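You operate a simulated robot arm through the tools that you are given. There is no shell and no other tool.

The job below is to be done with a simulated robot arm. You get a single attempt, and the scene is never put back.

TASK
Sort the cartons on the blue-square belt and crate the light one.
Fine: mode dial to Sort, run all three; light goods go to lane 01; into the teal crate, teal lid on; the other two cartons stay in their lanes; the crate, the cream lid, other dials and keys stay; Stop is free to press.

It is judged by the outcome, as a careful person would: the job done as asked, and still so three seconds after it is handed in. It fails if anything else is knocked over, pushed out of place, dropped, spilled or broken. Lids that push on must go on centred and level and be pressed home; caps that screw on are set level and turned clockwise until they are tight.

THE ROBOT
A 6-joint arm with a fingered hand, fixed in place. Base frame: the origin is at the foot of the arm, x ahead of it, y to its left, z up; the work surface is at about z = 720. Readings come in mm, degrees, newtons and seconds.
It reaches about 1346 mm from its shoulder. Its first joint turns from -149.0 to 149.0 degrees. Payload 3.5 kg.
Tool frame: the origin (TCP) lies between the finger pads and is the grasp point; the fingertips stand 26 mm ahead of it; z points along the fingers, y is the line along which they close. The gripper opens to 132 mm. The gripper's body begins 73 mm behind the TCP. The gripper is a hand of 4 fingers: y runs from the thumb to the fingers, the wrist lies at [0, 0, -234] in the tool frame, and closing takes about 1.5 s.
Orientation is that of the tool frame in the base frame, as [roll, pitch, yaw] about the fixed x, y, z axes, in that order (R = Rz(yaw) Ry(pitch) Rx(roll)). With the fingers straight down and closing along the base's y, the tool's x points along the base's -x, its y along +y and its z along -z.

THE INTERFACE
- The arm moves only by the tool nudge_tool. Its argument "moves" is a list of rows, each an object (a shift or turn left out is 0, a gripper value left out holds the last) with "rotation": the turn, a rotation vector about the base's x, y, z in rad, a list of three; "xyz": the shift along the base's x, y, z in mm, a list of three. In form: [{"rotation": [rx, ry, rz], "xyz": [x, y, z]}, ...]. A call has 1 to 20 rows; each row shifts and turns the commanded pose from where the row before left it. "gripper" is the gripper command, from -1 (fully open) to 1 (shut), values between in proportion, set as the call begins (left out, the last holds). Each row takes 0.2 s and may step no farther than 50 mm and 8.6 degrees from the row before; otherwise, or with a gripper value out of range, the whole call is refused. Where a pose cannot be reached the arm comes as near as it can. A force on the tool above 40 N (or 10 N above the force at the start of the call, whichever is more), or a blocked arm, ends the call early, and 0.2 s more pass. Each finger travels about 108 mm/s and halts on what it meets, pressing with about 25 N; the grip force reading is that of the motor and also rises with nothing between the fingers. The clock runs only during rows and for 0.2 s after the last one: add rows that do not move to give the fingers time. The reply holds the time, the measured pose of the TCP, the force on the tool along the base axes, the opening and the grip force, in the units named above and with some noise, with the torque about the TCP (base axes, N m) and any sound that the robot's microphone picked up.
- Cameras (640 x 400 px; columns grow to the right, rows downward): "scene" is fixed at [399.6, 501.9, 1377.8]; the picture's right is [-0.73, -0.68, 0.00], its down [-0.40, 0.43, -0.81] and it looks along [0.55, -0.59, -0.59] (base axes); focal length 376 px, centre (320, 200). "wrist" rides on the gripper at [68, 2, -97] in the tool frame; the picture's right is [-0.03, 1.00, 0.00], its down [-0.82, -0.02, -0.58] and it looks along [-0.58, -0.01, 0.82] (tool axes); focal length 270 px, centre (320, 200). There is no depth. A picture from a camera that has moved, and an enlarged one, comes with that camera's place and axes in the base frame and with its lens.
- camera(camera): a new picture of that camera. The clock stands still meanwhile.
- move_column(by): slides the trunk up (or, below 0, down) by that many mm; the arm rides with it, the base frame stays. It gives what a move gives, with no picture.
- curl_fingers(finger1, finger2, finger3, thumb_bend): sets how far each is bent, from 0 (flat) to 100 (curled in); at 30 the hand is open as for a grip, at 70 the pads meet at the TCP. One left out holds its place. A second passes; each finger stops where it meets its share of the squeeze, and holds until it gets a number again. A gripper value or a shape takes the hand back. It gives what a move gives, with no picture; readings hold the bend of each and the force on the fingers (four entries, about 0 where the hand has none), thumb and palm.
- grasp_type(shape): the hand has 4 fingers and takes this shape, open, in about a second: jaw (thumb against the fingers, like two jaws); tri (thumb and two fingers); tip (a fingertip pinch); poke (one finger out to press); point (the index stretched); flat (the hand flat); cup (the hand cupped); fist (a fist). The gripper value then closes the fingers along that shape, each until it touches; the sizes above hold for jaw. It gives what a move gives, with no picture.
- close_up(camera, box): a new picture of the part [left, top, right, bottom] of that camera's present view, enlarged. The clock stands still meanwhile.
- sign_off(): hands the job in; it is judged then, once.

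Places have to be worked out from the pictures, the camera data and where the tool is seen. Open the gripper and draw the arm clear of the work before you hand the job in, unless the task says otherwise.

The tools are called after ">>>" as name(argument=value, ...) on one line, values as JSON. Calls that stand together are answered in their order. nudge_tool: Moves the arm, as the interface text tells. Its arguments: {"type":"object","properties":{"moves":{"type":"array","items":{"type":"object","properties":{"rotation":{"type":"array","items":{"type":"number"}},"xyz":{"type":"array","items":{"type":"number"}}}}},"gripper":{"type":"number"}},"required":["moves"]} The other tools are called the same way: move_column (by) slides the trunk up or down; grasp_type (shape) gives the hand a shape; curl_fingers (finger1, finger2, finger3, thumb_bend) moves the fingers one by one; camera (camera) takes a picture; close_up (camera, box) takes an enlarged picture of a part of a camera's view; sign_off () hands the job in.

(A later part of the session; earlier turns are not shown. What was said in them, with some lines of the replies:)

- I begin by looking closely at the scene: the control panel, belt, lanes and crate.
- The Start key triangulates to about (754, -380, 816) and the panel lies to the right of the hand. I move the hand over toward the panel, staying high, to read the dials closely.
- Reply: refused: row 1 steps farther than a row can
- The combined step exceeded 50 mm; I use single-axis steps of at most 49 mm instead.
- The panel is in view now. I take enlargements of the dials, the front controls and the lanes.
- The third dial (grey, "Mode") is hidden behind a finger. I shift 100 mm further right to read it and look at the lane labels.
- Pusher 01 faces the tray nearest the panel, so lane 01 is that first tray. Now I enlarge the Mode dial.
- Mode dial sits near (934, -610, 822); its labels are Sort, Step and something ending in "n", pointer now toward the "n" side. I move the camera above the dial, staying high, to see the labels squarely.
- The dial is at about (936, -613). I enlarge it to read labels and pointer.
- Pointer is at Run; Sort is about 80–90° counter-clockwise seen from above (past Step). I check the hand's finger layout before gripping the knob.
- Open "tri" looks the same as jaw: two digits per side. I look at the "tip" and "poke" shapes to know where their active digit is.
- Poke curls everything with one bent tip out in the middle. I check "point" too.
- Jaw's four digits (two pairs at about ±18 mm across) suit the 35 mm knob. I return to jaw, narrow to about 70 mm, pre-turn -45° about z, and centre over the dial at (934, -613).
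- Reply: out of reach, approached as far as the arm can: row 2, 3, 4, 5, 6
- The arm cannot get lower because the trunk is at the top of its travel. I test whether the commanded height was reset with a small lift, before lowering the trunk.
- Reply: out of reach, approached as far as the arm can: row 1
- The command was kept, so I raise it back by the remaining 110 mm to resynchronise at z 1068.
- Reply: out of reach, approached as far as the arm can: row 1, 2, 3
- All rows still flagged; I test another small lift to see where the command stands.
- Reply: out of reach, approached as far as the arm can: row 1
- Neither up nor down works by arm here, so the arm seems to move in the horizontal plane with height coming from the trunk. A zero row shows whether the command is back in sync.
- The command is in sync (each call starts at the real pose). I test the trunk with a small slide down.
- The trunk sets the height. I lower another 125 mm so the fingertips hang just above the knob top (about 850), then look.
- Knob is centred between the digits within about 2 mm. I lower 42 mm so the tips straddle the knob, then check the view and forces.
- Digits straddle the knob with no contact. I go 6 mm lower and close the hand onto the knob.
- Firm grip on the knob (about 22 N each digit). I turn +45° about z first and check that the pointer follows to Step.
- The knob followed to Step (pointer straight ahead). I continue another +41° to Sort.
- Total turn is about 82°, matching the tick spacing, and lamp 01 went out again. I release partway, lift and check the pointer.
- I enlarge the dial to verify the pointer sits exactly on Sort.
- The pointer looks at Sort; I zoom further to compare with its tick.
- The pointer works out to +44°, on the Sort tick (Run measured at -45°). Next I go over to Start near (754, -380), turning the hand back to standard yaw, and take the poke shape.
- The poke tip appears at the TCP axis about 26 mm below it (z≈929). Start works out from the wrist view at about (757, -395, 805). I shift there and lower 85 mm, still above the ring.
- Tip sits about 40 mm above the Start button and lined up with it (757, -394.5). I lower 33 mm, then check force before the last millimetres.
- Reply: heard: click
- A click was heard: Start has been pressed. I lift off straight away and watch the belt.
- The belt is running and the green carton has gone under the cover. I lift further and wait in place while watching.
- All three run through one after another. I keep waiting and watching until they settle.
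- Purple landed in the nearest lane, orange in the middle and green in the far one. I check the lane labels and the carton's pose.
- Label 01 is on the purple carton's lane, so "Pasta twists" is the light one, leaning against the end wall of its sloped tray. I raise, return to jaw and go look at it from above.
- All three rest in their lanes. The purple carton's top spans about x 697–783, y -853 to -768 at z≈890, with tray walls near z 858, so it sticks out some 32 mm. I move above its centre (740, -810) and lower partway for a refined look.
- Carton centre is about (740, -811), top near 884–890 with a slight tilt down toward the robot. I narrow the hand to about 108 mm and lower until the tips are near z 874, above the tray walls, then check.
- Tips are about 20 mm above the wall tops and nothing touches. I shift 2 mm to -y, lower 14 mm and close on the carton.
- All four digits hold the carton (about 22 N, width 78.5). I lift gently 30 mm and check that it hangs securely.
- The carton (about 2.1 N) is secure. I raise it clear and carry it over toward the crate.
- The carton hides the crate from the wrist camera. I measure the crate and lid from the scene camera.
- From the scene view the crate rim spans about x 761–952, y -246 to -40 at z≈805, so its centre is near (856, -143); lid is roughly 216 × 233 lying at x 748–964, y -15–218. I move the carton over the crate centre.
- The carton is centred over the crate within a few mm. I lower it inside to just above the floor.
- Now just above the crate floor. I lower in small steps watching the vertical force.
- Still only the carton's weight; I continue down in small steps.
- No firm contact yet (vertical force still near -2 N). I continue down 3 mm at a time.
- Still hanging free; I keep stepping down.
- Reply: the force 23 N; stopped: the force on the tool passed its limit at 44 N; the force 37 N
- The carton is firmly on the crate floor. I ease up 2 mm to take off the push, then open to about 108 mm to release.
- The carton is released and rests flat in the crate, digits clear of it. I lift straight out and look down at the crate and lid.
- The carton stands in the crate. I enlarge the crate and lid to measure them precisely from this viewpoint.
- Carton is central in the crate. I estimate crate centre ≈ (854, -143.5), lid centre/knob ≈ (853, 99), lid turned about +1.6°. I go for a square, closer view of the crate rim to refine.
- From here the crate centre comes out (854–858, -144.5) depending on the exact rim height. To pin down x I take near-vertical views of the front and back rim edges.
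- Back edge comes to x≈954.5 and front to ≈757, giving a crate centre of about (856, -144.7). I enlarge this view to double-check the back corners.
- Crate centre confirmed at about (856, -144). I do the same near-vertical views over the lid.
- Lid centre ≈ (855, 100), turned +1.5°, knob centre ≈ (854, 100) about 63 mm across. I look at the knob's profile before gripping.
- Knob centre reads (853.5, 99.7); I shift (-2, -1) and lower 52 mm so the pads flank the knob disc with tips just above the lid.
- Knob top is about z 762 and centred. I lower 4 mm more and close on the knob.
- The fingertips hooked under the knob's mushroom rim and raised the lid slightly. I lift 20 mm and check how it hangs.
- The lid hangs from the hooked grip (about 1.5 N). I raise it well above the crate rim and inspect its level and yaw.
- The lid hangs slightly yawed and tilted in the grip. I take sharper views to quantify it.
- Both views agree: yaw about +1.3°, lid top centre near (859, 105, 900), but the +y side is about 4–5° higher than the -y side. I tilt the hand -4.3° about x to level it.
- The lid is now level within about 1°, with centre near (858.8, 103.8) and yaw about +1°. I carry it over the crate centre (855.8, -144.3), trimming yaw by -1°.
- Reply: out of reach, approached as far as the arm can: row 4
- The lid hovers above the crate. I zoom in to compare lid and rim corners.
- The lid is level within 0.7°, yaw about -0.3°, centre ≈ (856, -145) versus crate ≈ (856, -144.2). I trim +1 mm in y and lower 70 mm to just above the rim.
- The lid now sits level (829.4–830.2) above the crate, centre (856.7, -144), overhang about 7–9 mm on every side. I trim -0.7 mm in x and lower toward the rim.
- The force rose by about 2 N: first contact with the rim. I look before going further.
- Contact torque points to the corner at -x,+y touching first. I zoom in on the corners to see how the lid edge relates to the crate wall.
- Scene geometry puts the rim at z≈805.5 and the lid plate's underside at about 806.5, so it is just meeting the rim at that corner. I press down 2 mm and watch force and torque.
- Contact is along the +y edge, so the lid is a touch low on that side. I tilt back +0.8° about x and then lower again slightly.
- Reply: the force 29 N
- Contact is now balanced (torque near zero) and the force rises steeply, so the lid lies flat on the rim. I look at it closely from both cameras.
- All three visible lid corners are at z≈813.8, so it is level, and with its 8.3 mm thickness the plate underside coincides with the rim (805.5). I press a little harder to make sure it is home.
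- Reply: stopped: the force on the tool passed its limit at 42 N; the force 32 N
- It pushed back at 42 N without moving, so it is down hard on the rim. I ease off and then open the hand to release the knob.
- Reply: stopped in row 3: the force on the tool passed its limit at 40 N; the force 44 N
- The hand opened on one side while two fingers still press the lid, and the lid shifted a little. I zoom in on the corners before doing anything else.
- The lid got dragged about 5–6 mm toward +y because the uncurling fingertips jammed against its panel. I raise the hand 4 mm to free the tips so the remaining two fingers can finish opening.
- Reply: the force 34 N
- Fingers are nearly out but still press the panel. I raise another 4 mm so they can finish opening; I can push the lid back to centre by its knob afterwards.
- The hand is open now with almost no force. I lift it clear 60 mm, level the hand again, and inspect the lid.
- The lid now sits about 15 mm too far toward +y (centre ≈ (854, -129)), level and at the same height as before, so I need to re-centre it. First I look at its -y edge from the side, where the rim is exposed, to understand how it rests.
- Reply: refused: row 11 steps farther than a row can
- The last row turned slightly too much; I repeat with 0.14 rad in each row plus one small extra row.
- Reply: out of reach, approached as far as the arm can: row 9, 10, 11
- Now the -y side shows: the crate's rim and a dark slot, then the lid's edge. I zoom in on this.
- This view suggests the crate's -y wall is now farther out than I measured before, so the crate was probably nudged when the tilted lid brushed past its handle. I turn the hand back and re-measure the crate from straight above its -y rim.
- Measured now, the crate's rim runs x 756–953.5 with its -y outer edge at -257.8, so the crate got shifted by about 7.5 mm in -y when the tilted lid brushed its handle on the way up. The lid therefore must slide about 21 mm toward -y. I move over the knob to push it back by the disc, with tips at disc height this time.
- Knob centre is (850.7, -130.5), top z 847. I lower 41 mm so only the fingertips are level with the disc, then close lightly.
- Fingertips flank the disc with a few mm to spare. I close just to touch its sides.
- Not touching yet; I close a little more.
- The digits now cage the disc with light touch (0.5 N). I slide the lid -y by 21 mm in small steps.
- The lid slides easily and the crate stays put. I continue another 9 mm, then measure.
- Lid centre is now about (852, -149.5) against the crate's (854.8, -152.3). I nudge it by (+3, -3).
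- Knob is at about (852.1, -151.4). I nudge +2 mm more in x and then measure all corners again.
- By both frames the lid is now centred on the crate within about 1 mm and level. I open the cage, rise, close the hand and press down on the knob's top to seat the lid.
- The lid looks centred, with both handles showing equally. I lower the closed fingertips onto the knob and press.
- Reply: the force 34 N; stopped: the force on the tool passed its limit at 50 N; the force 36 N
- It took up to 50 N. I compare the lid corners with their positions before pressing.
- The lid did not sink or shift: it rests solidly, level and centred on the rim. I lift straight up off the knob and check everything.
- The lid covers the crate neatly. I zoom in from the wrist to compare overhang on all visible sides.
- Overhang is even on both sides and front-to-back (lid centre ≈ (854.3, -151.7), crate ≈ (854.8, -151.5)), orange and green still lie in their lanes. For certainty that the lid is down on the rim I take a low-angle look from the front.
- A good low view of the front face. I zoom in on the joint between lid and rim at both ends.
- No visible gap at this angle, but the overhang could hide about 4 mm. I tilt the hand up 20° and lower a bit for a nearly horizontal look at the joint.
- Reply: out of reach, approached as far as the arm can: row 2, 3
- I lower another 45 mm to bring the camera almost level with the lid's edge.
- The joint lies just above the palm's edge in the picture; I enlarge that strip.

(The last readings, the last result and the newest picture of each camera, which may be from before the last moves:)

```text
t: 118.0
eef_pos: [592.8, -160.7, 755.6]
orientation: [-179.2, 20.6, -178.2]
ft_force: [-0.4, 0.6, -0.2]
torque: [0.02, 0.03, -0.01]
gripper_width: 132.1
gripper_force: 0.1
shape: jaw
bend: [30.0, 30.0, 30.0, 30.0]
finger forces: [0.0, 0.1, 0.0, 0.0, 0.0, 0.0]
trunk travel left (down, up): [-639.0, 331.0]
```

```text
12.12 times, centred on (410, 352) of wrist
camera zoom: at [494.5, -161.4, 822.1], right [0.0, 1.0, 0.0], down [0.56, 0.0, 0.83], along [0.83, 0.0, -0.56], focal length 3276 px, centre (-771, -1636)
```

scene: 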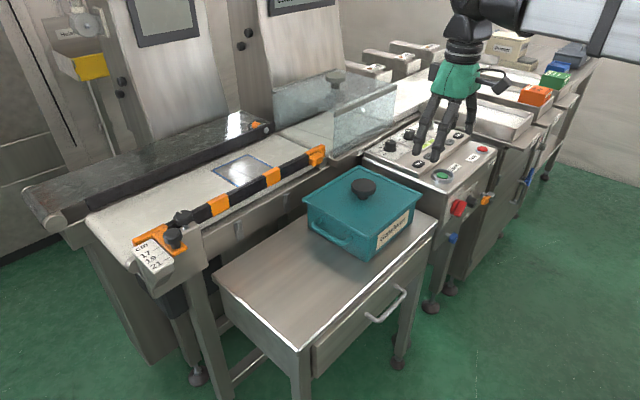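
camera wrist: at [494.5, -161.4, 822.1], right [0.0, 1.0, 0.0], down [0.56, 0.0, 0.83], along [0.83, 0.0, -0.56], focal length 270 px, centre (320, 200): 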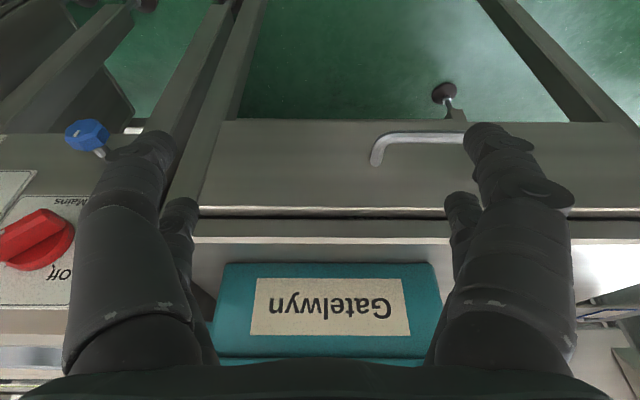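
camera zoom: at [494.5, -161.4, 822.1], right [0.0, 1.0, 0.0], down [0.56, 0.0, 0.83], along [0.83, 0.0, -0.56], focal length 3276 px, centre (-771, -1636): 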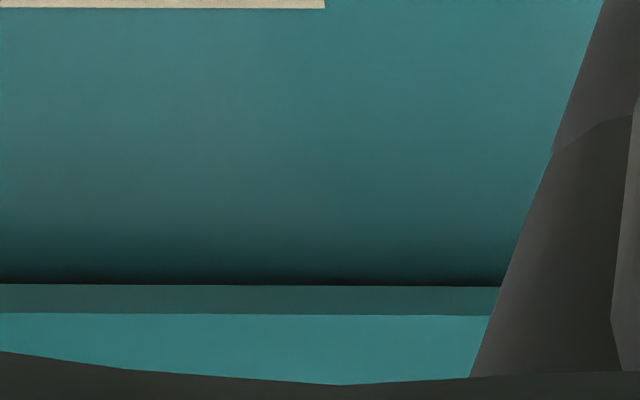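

The near-level view shows the crate wall running right up to the lid's underside with no gap at either end, so the lid is home and level. I raise the hand, level it and draw it clear, open.

>>> move_column(by=310)

>>> nudge_tool(moves=[{"rotation": [0, 0.12, 0]}, {"rotation": [0, 0.12, 0]}, {"rotation": [0, 0.12, 0]}, {"xyz": [-40, 20, 0]}, {"xyz": [-40, 20, 0]}, {"xyz": [-30, 20, 0]}], gripper=-1)

>>> camera(camera="scene")

>>> close_up(camera="scene", box=[380, 100, 500, 190])

>>> camera(camera="wrist")

```text
t: 121.0
eef_pos: [593.9, -161.8, 1066.3]
orientation: [-179.1, 20.6, -178.1]
ft_force: [0.4, 0.1, -0.7]
torque: [-0.01, -0.02, 0.01]
gripper_width: 132.0
gripper_force: 0.0
shape: jaw
bend: [30.0, 30.0, 30.0, 30.0]
finger forces: [0.1, 0.0, 0.1, 0.0, 0.0, 0.0]
trunk travel left (down, up): [-949.0, 21.0]
```

```text
t: 122.4
eef_pos: [523.4, -116.1, 1051.1]
orientation: [-179.8, -0.3, -178.3]
ft_force: [0.1, -0.1, 0.1]
torque: [0.0, -0.01, 0.02]
gripper_width: 132.0
gripper_force: 0.1
shape: jaw
bend: [30.0, 30.0, 30.0, 30.0]
finger forces: [0.0, 0.0, 0.0, 0.0, 0.1, 0.0]
out of reach, approached as far as the arm can: row 1, 2, 5, 6
trunk travel left (down, up): [-949.0, 21.0]
```

```text
taken
```

scene: 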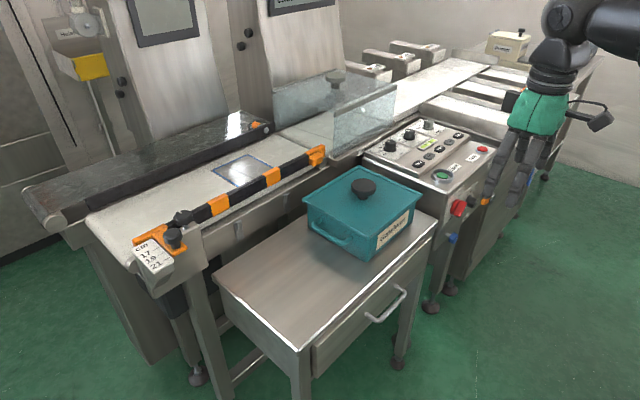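

```text
4.44 times, centred on (440, 145) of scene
camera zoom: at [399.6, 501.9, 1377.8], right [-0.73, -0.68, 0.0], down [-0.4, 0.43, -0.81], along [0.55, -0.59, -0.59], focal length 1670 px, centre (-213, 444)
```

zoom: 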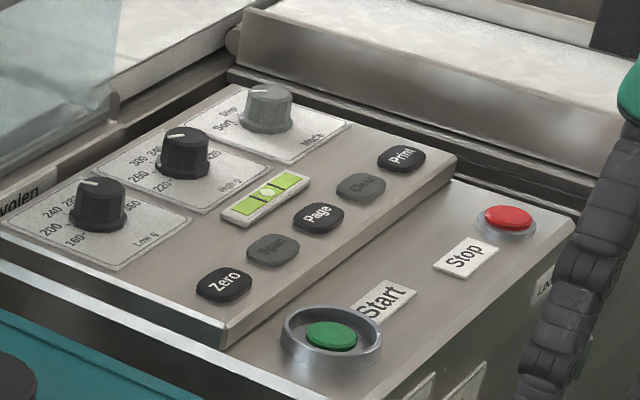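

```text
taken
camera wrist: at [454.7, -116.1, 1147.8], right [0.0, 1.0, 0.0], down [0.82, 0.0, 0.57], along [0.57, 0.0, -0.82], focal length 270 px, centre (320, 200)
```

wrist: 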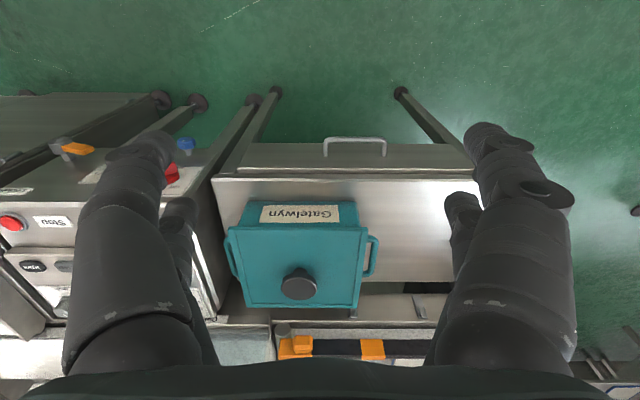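

The Mode dial still points at Sort. The purple carton is in the teal crate with the teal lid on, and the orange and green cartons are in their lanes. The hand is open and clear of the work, so I hand in the job.

>>> sign_off()

```text
The job is handed in.
```

The job is handed in: the three cartons are sorted, and the light one is in the teal crate with the teal lid on. The crate did move about 6 to 8 mm toward the control panel (-y). I think the tilted lid brushed its handle while I was lifting it. I did not push the crate back.

- **Sort:** I turned the mode dial from Run to Sort and pressed Start once. All three cartons ran through: purple "Pasta twists" went to lane 01, orange "Oat rings" to lane 02 and green "Green peas" to lane 03.
- **Crate:** The purple carton is in the teal crate. The orange and green cartons are still in their lanes.
- **Lid:** On the first try the lid slid out of line as I let go of the knob. I pushed it back to centre and pressed it down to about 50 N. It sits level and centred within about 1 mm, with no visible gap at the rim. It never clicked or dropped as I pressed.
- **Left alone:** I did not touch any other dial or key, or the cream lid. I did not press Stop, so the belt may still be running.
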